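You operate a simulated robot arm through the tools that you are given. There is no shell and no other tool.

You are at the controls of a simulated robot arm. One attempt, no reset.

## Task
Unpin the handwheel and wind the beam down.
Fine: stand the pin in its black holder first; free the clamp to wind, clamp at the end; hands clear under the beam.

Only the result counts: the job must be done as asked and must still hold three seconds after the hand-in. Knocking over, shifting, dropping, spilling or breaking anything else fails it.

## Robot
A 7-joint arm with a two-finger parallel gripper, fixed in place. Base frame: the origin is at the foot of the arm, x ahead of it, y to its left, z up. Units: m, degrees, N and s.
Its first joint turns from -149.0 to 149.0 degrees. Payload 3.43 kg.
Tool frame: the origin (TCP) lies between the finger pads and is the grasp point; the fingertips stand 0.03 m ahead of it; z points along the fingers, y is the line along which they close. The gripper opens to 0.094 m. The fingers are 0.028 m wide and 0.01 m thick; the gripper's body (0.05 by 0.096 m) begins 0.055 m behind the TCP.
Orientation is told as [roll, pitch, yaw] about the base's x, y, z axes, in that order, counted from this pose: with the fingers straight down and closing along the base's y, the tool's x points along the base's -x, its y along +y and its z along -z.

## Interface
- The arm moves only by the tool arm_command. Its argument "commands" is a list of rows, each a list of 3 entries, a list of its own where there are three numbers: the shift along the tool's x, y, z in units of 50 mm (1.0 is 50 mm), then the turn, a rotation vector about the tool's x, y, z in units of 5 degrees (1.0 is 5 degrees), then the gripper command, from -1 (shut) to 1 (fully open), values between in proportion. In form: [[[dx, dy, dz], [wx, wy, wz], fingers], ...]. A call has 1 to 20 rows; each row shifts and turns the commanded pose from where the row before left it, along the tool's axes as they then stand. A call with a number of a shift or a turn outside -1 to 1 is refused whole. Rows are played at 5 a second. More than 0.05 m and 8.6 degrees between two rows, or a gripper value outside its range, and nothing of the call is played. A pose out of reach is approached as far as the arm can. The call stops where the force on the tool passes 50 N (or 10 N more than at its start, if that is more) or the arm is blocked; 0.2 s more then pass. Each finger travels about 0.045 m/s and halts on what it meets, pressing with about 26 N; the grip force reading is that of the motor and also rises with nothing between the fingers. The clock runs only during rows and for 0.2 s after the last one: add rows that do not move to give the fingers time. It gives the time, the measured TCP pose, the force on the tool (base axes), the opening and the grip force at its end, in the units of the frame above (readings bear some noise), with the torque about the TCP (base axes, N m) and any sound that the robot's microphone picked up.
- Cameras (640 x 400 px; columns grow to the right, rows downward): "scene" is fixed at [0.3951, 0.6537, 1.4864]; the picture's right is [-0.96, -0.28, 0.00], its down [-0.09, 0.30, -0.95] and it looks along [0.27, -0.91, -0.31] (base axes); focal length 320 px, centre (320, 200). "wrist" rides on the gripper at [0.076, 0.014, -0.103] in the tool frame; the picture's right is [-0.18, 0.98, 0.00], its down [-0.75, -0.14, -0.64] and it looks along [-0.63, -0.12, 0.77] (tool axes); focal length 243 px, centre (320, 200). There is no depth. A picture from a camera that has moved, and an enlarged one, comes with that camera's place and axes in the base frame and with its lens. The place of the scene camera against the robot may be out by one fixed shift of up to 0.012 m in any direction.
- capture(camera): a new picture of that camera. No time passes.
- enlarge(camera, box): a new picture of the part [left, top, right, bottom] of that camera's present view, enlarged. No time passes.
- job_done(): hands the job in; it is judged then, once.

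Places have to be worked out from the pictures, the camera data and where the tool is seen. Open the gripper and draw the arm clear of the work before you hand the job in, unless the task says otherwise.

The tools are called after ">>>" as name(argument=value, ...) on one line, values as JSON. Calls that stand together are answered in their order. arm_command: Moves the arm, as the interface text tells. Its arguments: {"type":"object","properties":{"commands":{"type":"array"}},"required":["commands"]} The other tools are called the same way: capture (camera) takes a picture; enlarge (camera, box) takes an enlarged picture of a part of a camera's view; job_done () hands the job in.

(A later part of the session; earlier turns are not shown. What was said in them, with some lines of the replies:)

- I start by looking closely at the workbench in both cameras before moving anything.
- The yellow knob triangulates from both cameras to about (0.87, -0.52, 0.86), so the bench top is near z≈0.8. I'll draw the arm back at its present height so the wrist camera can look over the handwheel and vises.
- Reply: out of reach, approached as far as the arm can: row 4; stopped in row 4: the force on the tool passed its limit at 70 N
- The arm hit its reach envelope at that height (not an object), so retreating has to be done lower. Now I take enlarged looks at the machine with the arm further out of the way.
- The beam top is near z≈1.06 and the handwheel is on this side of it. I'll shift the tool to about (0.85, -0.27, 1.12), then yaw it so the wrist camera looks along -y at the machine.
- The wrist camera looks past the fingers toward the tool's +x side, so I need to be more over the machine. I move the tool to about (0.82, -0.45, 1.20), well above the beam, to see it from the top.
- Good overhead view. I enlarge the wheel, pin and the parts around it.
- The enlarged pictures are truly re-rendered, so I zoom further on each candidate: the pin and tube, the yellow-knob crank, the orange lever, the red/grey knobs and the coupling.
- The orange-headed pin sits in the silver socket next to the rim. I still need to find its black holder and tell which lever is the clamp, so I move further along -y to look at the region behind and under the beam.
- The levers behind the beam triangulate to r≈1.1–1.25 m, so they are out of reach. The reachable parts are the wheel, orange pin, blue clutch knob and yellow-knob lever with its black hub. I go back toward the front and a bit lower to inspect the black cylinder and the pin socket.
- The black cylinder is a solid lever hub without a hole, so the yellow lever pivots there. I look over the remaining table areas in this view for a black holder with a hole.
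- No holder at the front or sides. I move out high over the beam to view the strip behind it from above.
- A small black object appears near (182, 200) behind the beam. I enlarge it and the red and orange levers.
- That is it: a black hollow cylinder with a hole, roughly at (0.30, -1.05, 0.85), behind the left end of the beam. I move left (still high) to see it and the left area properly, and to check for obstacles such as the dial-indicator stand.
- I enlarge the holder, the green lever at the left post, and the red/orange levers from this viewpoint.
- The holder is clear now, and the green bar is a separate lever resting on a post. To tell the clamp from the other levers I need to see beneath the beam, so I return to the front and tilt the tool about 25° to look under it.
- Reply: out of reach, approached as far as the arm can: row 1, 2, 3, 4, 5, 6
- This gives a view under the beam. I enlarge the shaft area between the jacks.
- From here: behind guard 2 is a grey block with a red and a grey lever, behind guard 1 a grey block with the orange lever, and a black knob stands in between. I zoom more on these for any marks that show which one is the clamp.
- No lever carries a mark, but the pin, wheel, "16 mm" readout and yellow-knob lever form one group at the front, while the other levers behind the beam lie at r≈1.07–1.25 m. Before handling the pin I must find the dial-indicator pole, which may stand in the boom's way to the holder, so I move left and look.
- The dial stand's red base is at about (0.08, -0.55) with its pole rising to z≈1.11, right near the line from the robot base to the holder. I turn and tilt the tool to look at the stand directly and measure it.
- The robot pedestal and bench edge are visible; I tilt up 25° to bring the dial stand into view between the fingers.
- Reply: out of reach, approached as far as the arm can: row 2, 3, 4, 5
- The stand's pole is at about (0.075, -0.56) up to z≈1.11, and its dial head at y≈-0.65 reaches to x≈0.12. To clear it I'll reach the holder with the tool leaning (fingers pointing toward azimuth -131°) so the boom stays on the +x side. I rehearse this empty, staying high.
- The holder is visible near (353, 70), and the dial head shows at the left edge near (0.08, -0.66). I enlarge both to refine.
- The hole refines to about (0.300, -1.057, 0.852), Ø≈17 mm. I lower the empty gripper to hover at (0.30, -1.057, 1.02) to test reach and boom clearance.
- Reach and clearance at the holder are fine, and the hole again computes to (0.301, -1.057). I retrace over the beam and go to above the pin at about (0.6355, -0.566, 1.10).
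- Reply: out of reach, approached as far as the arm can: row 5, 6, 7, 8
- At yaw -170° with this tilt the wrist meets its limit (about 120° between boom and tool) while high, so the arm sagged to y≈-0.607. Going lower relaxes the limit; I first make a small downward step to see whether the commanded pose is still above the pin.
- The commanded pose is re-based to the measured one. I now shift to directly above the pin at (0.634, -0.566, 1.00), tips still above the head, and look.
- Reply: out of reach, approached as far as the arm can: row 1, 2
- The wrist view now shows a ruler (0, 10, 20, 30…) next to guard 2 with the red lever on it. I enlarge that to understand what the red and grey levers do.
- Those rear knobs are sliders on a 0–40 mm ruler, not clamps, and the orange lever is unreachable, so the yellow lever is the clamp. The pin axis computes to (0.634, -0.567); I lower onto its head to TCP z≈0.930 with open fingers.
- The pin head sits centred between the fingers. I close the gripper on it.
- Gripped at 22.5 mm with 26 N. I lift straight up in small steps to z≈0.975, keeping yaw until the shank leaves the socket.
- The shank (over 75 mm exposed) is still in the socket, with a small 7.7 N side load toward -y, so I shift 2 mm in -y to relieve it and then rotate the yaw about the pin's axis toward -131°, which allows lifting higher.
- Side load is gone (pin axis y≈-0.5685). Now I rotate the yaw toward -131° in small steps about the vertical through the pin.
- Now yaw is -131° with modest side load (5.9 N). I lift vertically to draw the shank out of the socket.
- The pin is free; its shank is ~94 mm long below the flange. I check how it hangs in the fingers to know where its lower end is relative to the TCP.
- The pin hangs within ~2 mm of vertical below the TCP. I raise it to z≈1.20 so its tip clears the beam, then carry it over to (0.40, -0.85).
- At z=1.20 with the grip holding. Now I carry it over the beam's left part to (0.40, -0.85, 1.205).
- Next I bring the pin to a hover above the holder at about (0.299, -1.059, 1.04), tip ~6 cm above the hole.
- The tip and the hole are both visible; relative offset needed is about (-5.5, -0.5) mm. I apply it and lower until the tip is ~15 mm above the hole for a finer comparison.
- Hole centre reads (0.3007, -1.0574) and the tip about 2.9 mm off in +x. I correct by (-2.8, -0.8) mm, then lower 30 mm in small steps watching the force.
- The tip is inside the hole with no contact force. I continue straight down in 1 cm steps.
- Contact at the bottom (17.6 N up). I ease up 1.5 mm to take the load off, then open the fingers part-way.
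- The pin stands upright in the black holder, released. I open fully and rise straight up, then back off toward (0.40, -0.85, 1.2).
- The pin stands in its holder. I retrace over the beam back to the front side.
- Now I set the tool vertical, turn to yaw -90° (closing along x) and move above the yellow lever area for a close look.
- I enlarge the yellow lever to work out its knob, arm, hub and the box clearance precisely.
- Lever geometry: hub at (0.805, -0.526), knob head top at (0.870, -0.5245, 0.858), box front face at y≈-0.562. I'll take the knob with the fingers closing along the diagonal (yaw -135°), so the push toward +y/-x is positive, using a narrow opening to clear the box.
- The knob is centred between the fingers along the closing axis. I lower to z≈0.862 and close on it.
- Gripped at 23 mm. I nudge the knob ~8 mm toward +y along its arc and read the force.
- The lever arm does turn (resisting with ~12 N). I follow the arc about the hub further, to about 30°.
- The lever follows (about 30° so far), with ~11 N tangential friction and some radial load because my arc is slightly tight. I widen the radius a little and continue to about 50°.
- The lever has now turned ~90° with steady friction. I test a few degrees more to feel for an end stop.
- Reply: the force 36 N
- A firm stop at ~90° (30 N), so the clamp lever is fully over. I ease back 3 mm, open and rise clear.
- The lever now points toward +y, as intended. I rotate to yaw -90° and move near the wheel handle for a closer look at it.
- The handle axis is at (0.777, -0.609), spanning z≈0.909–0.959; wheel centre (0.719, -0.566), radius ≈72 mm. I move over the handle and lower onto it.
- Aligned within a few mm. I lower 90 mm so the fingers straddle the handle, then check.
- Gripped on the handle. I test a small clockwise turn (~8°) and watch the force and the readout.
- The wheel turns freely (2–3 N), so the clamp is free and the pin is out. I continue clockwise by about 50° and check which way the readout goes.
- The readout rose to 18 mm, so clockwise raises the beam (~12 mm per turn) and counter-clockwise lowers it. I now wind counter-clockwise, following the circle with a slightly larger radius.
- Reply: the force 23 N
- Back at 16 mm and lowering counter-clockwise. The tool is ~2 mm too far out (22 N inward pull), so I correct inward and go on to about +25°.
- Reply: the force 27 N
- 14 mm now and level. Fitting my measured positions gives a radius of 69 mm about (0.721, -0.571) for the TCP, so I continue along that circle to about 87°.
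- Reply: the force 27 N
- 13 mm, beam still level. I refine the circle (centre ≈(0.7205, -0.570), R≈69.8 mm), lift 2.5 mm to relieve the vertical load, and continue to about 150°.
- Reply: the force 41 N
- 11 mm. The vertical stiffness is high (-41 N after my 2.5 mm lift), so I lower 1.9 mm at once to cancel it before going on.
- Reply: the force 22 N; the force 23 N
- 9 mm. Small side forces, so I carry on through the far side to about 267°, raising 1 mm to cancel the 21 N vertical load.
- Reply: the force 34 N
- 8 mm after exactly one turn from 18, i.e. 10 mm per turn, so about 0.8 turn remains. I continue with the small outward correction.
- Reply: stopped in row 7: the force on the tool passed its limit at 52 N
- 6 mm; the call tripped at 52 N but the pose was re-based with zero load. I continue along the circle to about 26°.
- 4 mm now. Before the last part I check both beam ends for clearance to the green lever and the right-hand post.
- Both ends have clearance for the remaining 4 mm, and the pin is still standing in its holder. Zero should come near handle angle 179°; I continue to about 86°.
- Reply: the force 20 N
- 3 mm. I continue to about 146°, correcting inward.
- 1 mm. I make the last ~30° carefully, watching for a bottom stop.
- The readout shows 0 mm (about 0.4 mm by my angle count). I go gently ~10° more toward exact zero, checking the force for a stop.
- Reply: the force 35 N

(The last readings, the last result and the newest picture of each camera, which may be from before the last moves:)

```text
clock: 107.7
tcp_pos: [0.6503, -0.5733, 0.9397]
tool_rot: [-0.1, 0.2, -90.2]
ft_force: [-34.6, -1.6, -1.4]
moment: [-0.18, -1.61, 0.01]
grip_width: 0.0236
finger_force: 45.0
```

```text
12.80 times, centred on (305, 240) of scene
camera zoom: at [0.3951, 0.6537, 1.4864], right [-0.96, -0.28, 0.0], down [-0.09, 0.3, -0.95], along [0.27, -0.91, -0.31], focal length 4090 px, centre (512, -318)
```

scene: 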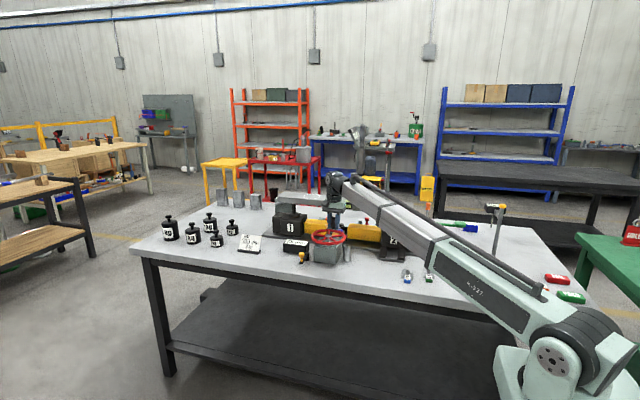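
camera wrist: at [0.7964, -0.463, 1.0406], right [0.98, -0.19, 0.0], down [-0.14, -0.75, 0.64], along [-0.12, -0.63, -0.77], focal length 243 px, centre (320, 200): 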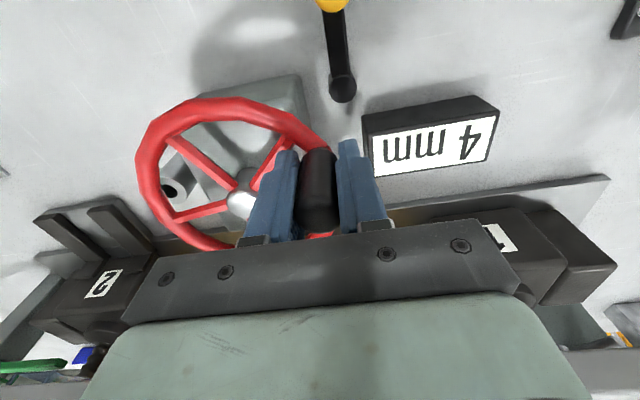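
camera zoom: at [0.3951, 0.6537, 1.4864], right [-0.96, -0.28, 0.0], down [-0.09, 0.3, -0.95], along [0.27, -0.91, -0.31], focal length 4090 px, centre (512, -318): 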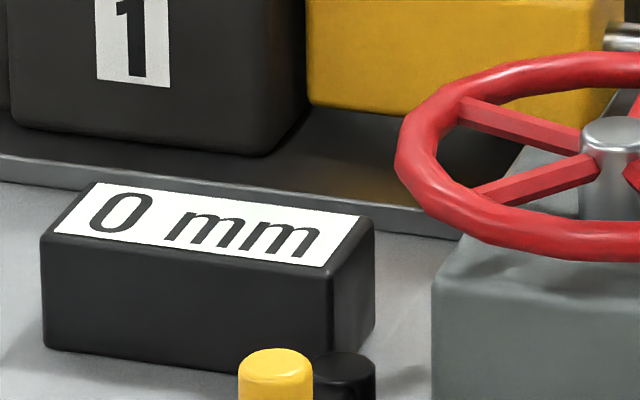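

No hard stop; the readout holds 0 mm. I turn back the last ~3° to my computed exact zero and relieve the radial load.

>>> arm_command(commands=[[[0.04, -0.06, 0], [0, 0, 0], -1], [[0.04, -0.06, 0], [0, 0, 0], -1], [[0, 0, 0], [0, 0, 0], -1]])

>>> enlarge(camera="scene", box=[270, 180, 400, 262])

>>> capture(camera="wrist")

```text
clock: 108.5
tcp_pos: [0.6504, -0.5694, 0.9404]
tool_rot: [0.3, 0.0, -89.9]
ft_force: [16.9, -2.1, 9.0]
moment: [0.06, 2.15, -0.01]
grip_width: 0.0237
finger_force: 44.6
```

```text
4.88 times, centred on (335, 221) of scene
camera zoom: at [0.3951, 0.6537, 1.4864], right [-0.96, -0.28, 0.0], down [-0.09, 0.3, -0.95], along [0.27, -0.91, -0.31], focal length 1559 px, centre (247, 98)
```

zoom: 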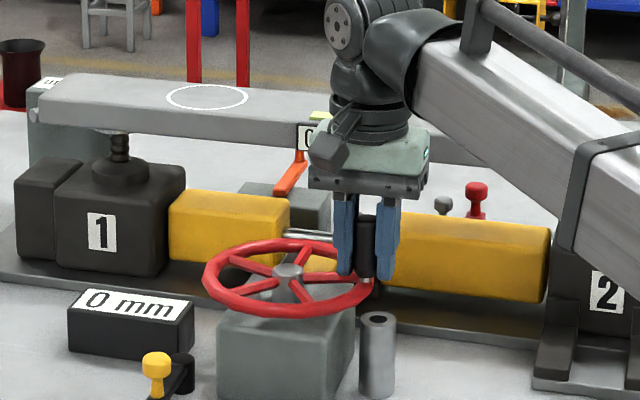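

```text
taken
camera wrist: at [0.6626, -0.4923, 1.0407], right [0.98, -0.18, 0.0], down [-0.14, -0.75, 0.64], along [-0.11, -0.63, -0.77], focal length 243 px, centre (320, 200)
```

wrist: 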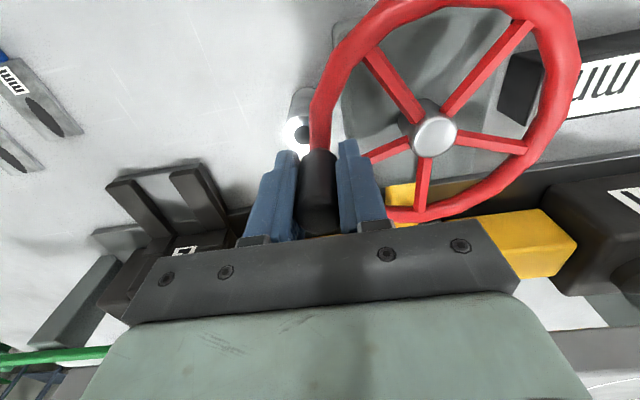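

>>> arm_command(commands=[[[0, 0.06, 0], [0, 0, 0], -1], [[0, 0, 0], [0, 0, 0], -0.3], [[0, 0, 0], [0, 0, 0], 0.1], [[0, 0, 0], [0, 0, 0], 0.1], [[0, 0, 0], [0, 0, 0], 0.1], [[0, 0, -0.6], [0, 0, 0], 0.1], [[0, 0, -0.8], [0, 0, 0], 0.1], [[0, 0, -0.6], [0, 0, 0], 0.1], [[0, 0, 0], [0, 0, 0], 0.1]])

>>> capture(camera="wrist")

>>> enlarge(camera="scene", box=[270, 180, 400, 262])

```text
clock: 110.5
tcp_pos: [0.6524, -0.5685, 1.0394]
tool_rot: [0.1, 0.1, -90.2]
ft_force: [-0.4, -0.3, -0.3]
moment: [0.02, 0.03, 0.0]
grip_width: 0.0516
finger_force: 0.0
```

```text
taken
camera wrist: at [0.6644, -0.4922, 1.1404], right [0.98, -0.19, 0.0], down [-0.14, -0.75, 0.64], along [-0.12, -0.63, -0.77], focal length 243 px, centre (320, 200)
```

wrist: 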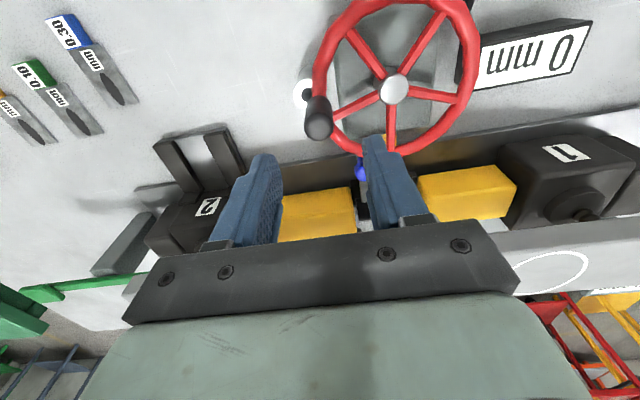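

```text
4.88 times, centred on (335, 221) of scene
camera zoom: at [0.3951, 0.6537, 1.4864], right [-0.96, -0.28, 0.0], down [-0.09, 0.3, -0.95], along [0.27, -0.91, -0.31], focal length 1559 px, centre (247, 98)
```

zoom: 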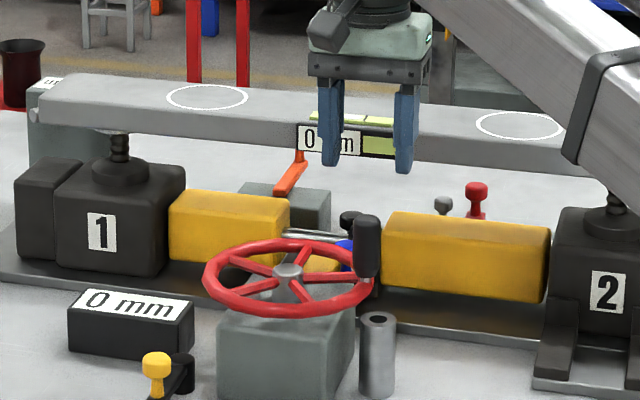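

The readout stays at 0 mm with the handle free. Now I go back to the yellow clamp lever (knob near (0.807, -0.460)) with yaw -135°.

>>> arm_command(commands=[[[0, 0, 0], [0, 0, 1], -0.1], [[0, 0, 0], [0, 0, 1], -0.1], [[0, 0, 0], [0, 0, 1], -0.1], [[0, 0, 0], [0, 0, 1], -0.1], [[0, 0, 0], [0, 0, 1], -0.1], [[0, 0, 0], [0, 0, 1], -0.1], [[0, 0, 0], [0, 0, 1], -0.1], [[0, 0, 0], [0, 0, 1], -0.1], [[0, 0, 0], [0, 0, 1], -0.1], [[0.745, 0.126, 0.16], [0, 0, 0], -0.1], [[0.745, 0.126, 0.16], [0, 0, 0], -0.1], [[0.745, 0.126, 0.16], [0, 0, 0], -0.1], [[0.745, 0.126, 0.16], [0, 0, 0], -0.1], [[0.745, 0.126, 0.16], [0, 0, 0], -0.1], [[0, 0, 0], [0, 0, 0], -0.1]])

>>> capture(camera="wrist")

>>> enlarge(camera="wrist", box=[270, 50, 400, 140])

```text
clock: 113.7
tcp_pos: [0.8037, -0.4586, 0.9999]
tool_rot: [0.0, 0.1, -135.0]
ft_force: [-0.7, -0.4, 0.0]
moment: [0.01, 0.01, -0.01]
grip_width: 0.0422
finger_force: 0.1
```

```text
taken
camera wrist: at [0.8667, -0.4143, 1.1006], right [0.56, -0.83, 0.0], down [-0.63, -0.43, 0.64], along [-0.53, -0.36, -0.77], focal length 243 px, centre (320, 200)
```

wrist: 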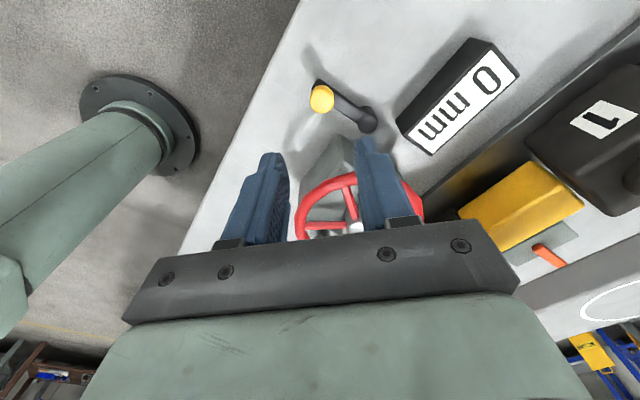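

```text
4.44 times, centred on (335, 95) of wrist
camera zoom: at [0.8667, -0.4143, 1.1006], right [0.56, -0.83, 0.0], down [-0.63, -0.43, 0.64], along [-0.53, -0.36, -0.77], focal length 1078 px, centre (253, 667)
```

zoom: 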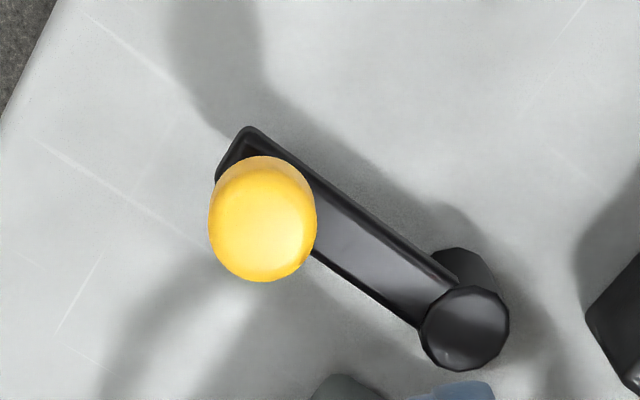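

Knob at (0.803, -0.460), hub at (0.8035, -0.526). I lower onto the knob and close.

>>> arm_command(commands=[[[-0.005, 0, 0.68], [0, 0, 0], -0.1], [[-0.005, 0, 0.68], [0, 0, 0], -0.1], [[-0.005, 0, 0.68], [0, 0, 0], -0.1], [[-0.005, 0, 0.68], [0, 0, 0], -0.1], [[0, 0, 0], [0, 0, 0], -0.1], [[0, 0, 0], [0, 0, 0], -1], [[0, 0, 0], [0, 0, 0], -1], [[0, 0, 0], [0, 0, 0], -1], [[0, 0, 0], [0, 0, 0], -1]])

>>> enlarge(camera="wrist", box=[220, 100, 420, 240])

```text
clock: 115.7
tcp_pos: [0.8029, -0.4635, 0.8633]
tool_rot: [0.1, 0.1, -135.1]
ft_force: [13.8, -14.0, -2.0]
moment: [-0.22, -0.21, 0.11]
grip_width: 0.0234
finger_force: 45.3
```

```text
2.86 times, centred on (320, 170) of wrist
camera zoom: at [0.8653, -0.4178, 0.9642], right [0.56, -0.83, 0.0], down [-0.63, -0.43, 0.64], along [-0.53, -0.36, -0.77], focal length 693 px, centre (320, 286)
```

zoom: 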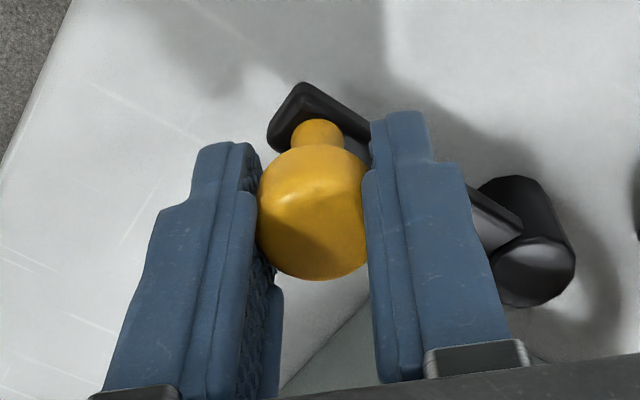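

Gripped. I swing the lever back clockwise toward its original position, first to about 50°.

>>> arm_command(commands=[[[0.074, 0.124, 0], [0, 0, 0], -1], [[0.074, 0.124, 0], [0, 0, 0], -1], [[0.057, 0.1, 0], [0, 0, 0], -1], [[0.057, 0.1, 0], [0, 0, 0], -1], [[0.04, 0.107, 0], [0, 0, 0], -1], [[0.04, 0.107, 0], [0, 0, 0], -1], [[0.02, 0.113, 0], [0, 0, 0], -1], [[0.02, 0.113, 0], [0, 0, 0], -1], [[0, 0, 0], [0, 0, 0], -1]])

>>> enlarge(camera="wrist", box=[220, 100, 420, 240])

```text
clock: 117.7
tcp_pos: [0.8494, -0.4785, 0.8635]
tool_rot: [0.0, 0.0, -135.1]
ft_force: [0.0, 14.9, 0.5]
moment: [0.23, 0.07, -0.55]
grip_width: 0.0234
finger_force: 45.1
```

```text
2.86 times, centred on (320, 170) of wrist
camera zoom: at [0.9118, -0.4348, 0.9646], right [0.56, -0.83, 0.0], down [-0.63, -0.43, 0.64], along [-0.53, -0.36, -0.77], focal length 693 px, centre (320, 286)
```

zoom: 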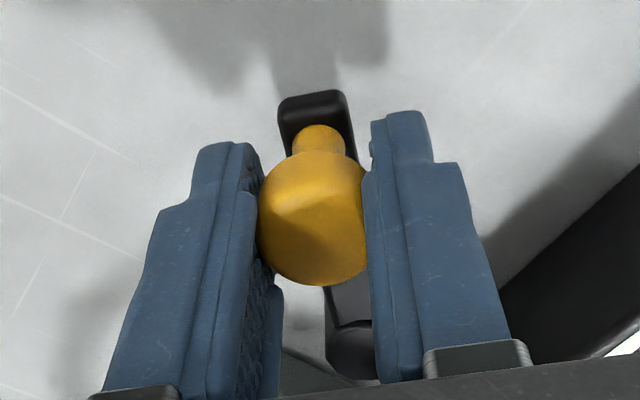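

>>> arm_command(commands=[[[0.025, 0.136, 0], [0, 0, 0], -1], [[-0.02, 0.113, 0], [0, 0, 0], -1], [[-0.02, 0.113, 0], [0, 0, 0], -1], [[-0.04, 0.107, 0], [0, 0, 0], -1], [[-0.04, 0.107, 0], [0, 0, 0], -1], [[0, 0, 0], [0, 0, 0], -1]])

>>> enlarge(camera="wrist", box=[220, 100, 420, 240])

```text
clock: 119.1
tcp_pos: [0.8651, -0.5015, 0.864]
tool_rot: [0.0, 0.1, -135.1]
ft_force: [-0.3, 11.6, 8.6]
moment: [0.21, 0.18, -0.52]
grip_width: 0.0231
finger_force: 45.1
```

```text
2.86 times, centred on (320, 170) of wrist
camera zoom: at [0.9278, -0.4574, 0.9647], right [0.56, -0.83, 0.0], down [-0.63, -0.43, 0.64], along [-0.53, -0.36, -0.77], focal length 693 px, centre (320, 286)
```

zoom: 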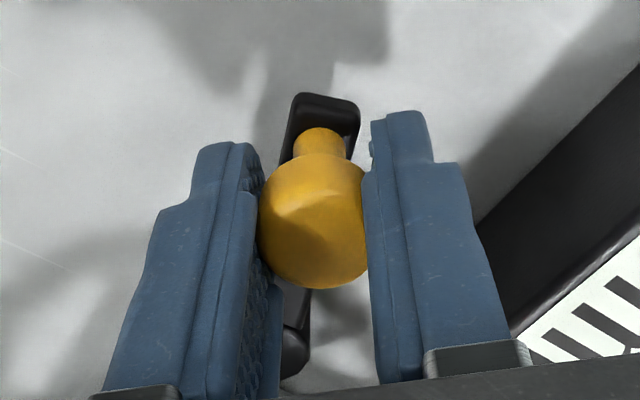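

>>> arm_command(commands=[[[-0.057, 0.118, 0], [0, 0, 0], -1], [[-0.057, 0.118, 0], [0, 0, 0], -1], [[-0.074, 0.0885, 0], [0, 0, 0], -1], [[0, 0, 0], [0, 0, 0], -1]])

>>> enlarge(camera="wrist", box=[220, 100, 420, 240])

```text
clock: 120.1
tcp_pos: [0.8695, -0.5212, 0.864]
tool_rot: [0.0, 0.0, -135.0]
ft_force: [-1.4, 9.1, 4.1]
moment: [0.28, -0.05, -0.46]
grip_width: 0.0235
finger_force: 44.8
```

```text
2.86 times, centred on (320, 170) of wrist
camera zoom: at [0.9322, -0.476, 0.9645], right [0.56, -0.83, 0.0], down [-0.63, -0.43, 0.64], along [-0.53, -0.36, -0.77], focal length 693 px, centre (320, 286)
```

zoom: 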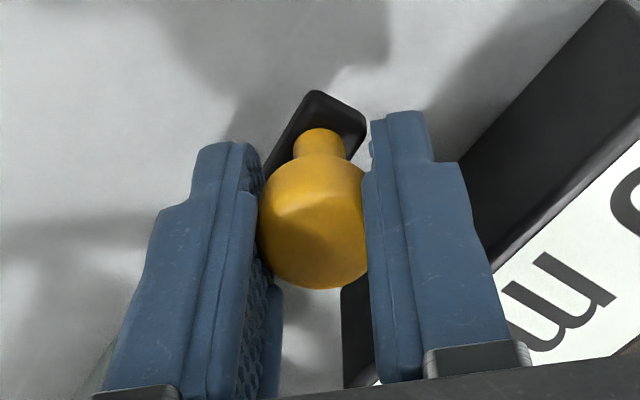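

>>> arm_command(commands=[[[-0.074, 0.0885, 0], [0, 0, 0], -1], [[0, 0, 0], [0, 0, 0], -1]])

>>> arm_command(commands=[[[-0.05, 0.05, 0], [0, 0, 0], -1], [[0, 0, 0], [0, 0, 0], -1]])

>>> enlarge(camera="wrist", box=[220, 100, 420, 240])

```text
clock: 120.7
tcp_pos: [0.8698, -0.5248, 0.8629]
tool_rot: [-0.1, 0.2, -135.1]
ft_force: [-5.1, 15.0, 0.7]
moment: [0.24, 0.03, -0.42]
grip_width: 0.0229
finger_force: 45.3
```

```text
clock: 121.3
tcp_pos: [0.8698, -0.5264, 0.8643]
tool_rot: [-0.4, 0.2, -135.0]
ft_force: [-6.7, 39.8, -1.9]
moment: [-0.04, 0.25, -0.56]
grip_width: 0.0232
finger_force: 45.4
```

```text
2.86 times, centred on (320, 170) of wrist
camera zoom: at [0.933, -0.4823, 0.9646], right [0.56, -0.83, -0.01], down [-0.63, -0.44, 0.64], along [-0.53, -0.36, -0.77], focal length 693 px, centre (320, 286)
```

zoom: 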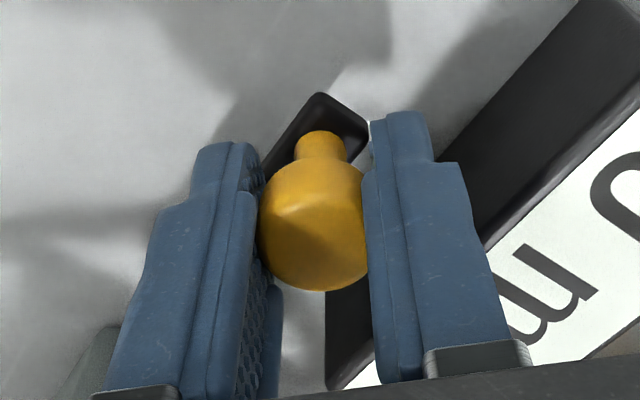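

The force jumped to 40 N: the lever is at its clamped end stop. I relax the push, open and rise clear.

>>> arm_command(commands=[[[0.06, -0.06, 0], [0, 0, 0], -1], [[0, 0, 0], [0, 0, 0], -1], [[0, 0, 0], [0, 0, 0], -0.5], [[0, 0, 0], [0, 0, 0], -0.15], [[0, 0, 0], [0, 0, 0], -0.15], [[0, 0, 0], [0, 0, 0], -0.15], [[0, 0, -0.5], [0, 0, 0], -0.15], [[0, 0, -0.8], [0, 0, 0], -0.15], [[0, 0, -0.8], [0, 0, 0], -0.15], [[0, 0, -0.8], [0, 0, 0], -0.15], [[0, 0, 0], [0, 0, 0], -0.15]])

>>> capture(camera="wrist")

>>> enlarge(camera="scene", box=[260, 180, 390, 262])

```text
clock: 123.7
tcp_pos: [0.869, -0.527, 1.0098]
tool_rot: [-0.1, 0.1, -135.1]
ft_force: [-0.4, -0.6, 0.2]
moment: [0.01, 0.03, 0.0]
grip_width: 0.04
finger_force: 0.0
```

```text
taken
camera wrist: at [0.9327, -0.4821, 1.1097], right [0.56, -0.83, 0.0], down [-0.63, -0.43, 0.64], along [-0.53, -0.36, -0.77], focal length 243 px, centre (320, 200)
```

wrist: 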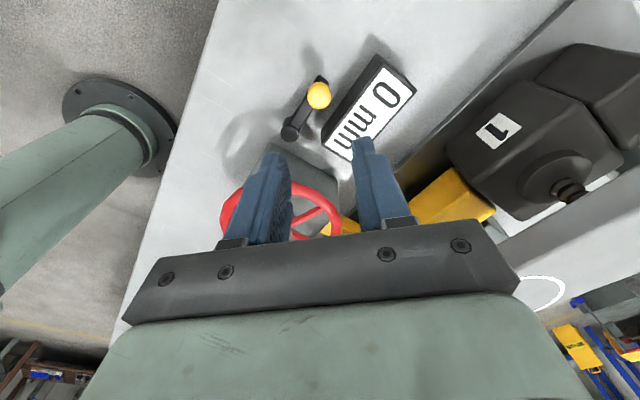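

```text
4.88 times, centred on (325, 221) of scene
camera zoom: at [0.3951, 0.6537, 1.4864], right [-0.96, -0.28, 0.0], down [-0.09, 0.3, -0.95], along [0.27, -0.91, -0.31], focal length 1559 px, centre (296, 98)
```

zoom: 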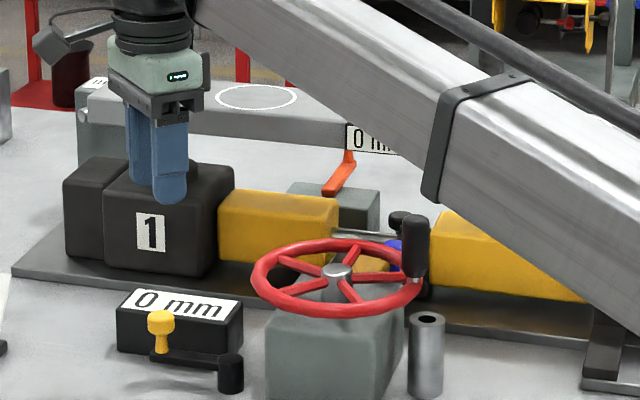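

The readout is 0 mm and the lever is back in its original clamped place. I draw the arm back and up, open the gripper, and then verify everything.

>>> arm_command(commands=[[[0, 0, -0.8], [0, 0, 0], 0.3], [[0.444, -0.557, -0.3], [0, 0, 0], 0.6], [[0.444, -0.557, -0.3], [0, 0, 0], 1], [[0.444, -0.557, -0.3], [0, 0, 0], 1], [[0.444, -0.557, -0.3], [0, 0, 0], 1], [[0.444, -0.557, -0.1], [0, 0, 0], 1], [[0, 0, 0], [0, 0, 0], 1], [[0, 0, 0], [0, 0, 0], 1]])

>>> capture(camera="scene")

>>> enlarge(camera="scene", box=[275, 230, 325, 261])

>>> enlarge(camera="scene", box=[270, 180, 430, 280])

>>> enlarge(camera="scene", box=[385, 190, 525, 278])

```text
clock: 125.5
tcp_pos: [0.8495, -0.3488, 1.1127]
tool_rot: [-0.1, 0.1, -135.1]
ft_force: [0.3, 0.8, 0.1]
moment: [-0.01, 0.01, 0.02]
grip_width: 0.094
finger_force: 0.1
```

```text
taken
```

scene: 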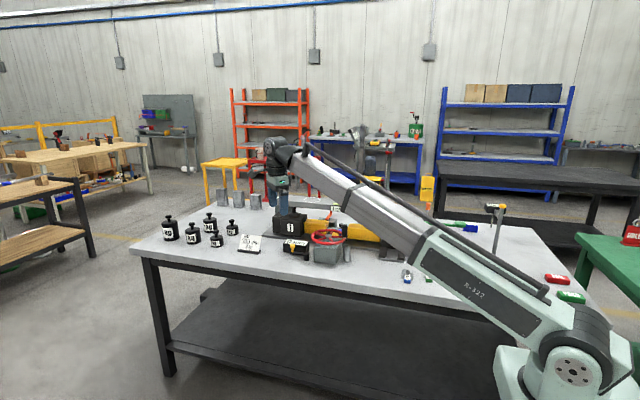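

```text
12.80 times, centred on (300, 246) of scene
camera zoom: at [0.3951, 0.6537, 1.4864], right [-0.96, -0.28, 0.0], down [-0.09, 0.3, -0.95], along [0.27, -0.91, -0.31], focal length 4090 px, centre (576, -382)
```

zoom: 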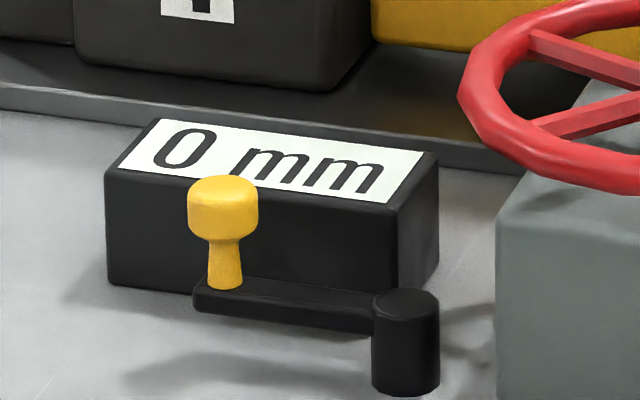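

```text
4.00 times, centred on (350, 230) of scene
camera zoom: at [0.3951, 0.6537, 1.4864], right [-0.96, -0.28, 0.0], down [-0.09, 0.3, -0.95], along [0.27, -0.91, -0.31], focal length 1278 px, centre (200, 80)
```

zoom: 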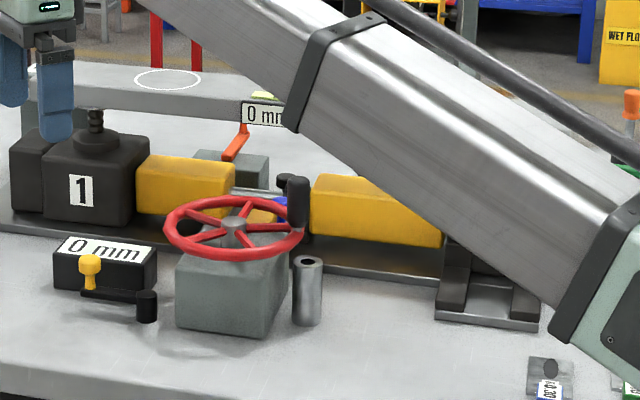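

```text
4.55 times, centred on (455, 234) of scene
camera zoom: at [0.3951, 0.6537, 1.4864], right [-0.96, -0.28, 0.0], down [-0.09, 0.3, -0.95], along [0.27, -0.91, -0.31], focal length 1452 px, centre (-294, 46)
```

zoom: 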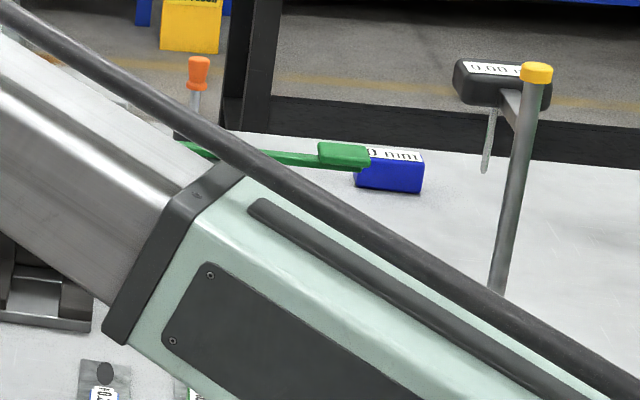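

All checks agree: the pin stands in the black holder, the readout is 0 mm and the beam level. The yellow clamp lever is back exactly where it started, and the gripper is open and clear of the work. I hand the job in.

>>> job_done()

```text
The job is handed in.
```

I wound the beam down from 16 mm to a readout of 0 mm, and it stayed level throughout. The handwheel is unpinned, and the job is handed in.

- **Pin:** it stands upright in the black holder at the back left of the bench. I put it there before touching the wheel.
- **Clamp:** I took the yellow-knob lever beside the readout to be the clamp. I swung it 90° to its stop, and the wheel then turned freely. At the end I swung it back to its other stop, where it matches its starting position in the camera. I didn't try the wheel with the lever in the clamped position, before or after winding, so I haven't confirmed that it locks.
- **Winding:** my first small test turn went the wrong way and raised the readout to 18 mm, so I reversed. At zero there was no bottom stop. I went about 3° past, then turned back to the zero I had worked out from the wheel angle.
- **Clearance:** the gripper never went under the beam. At the end it was open and clear of the work, and nothing else appeared moved.
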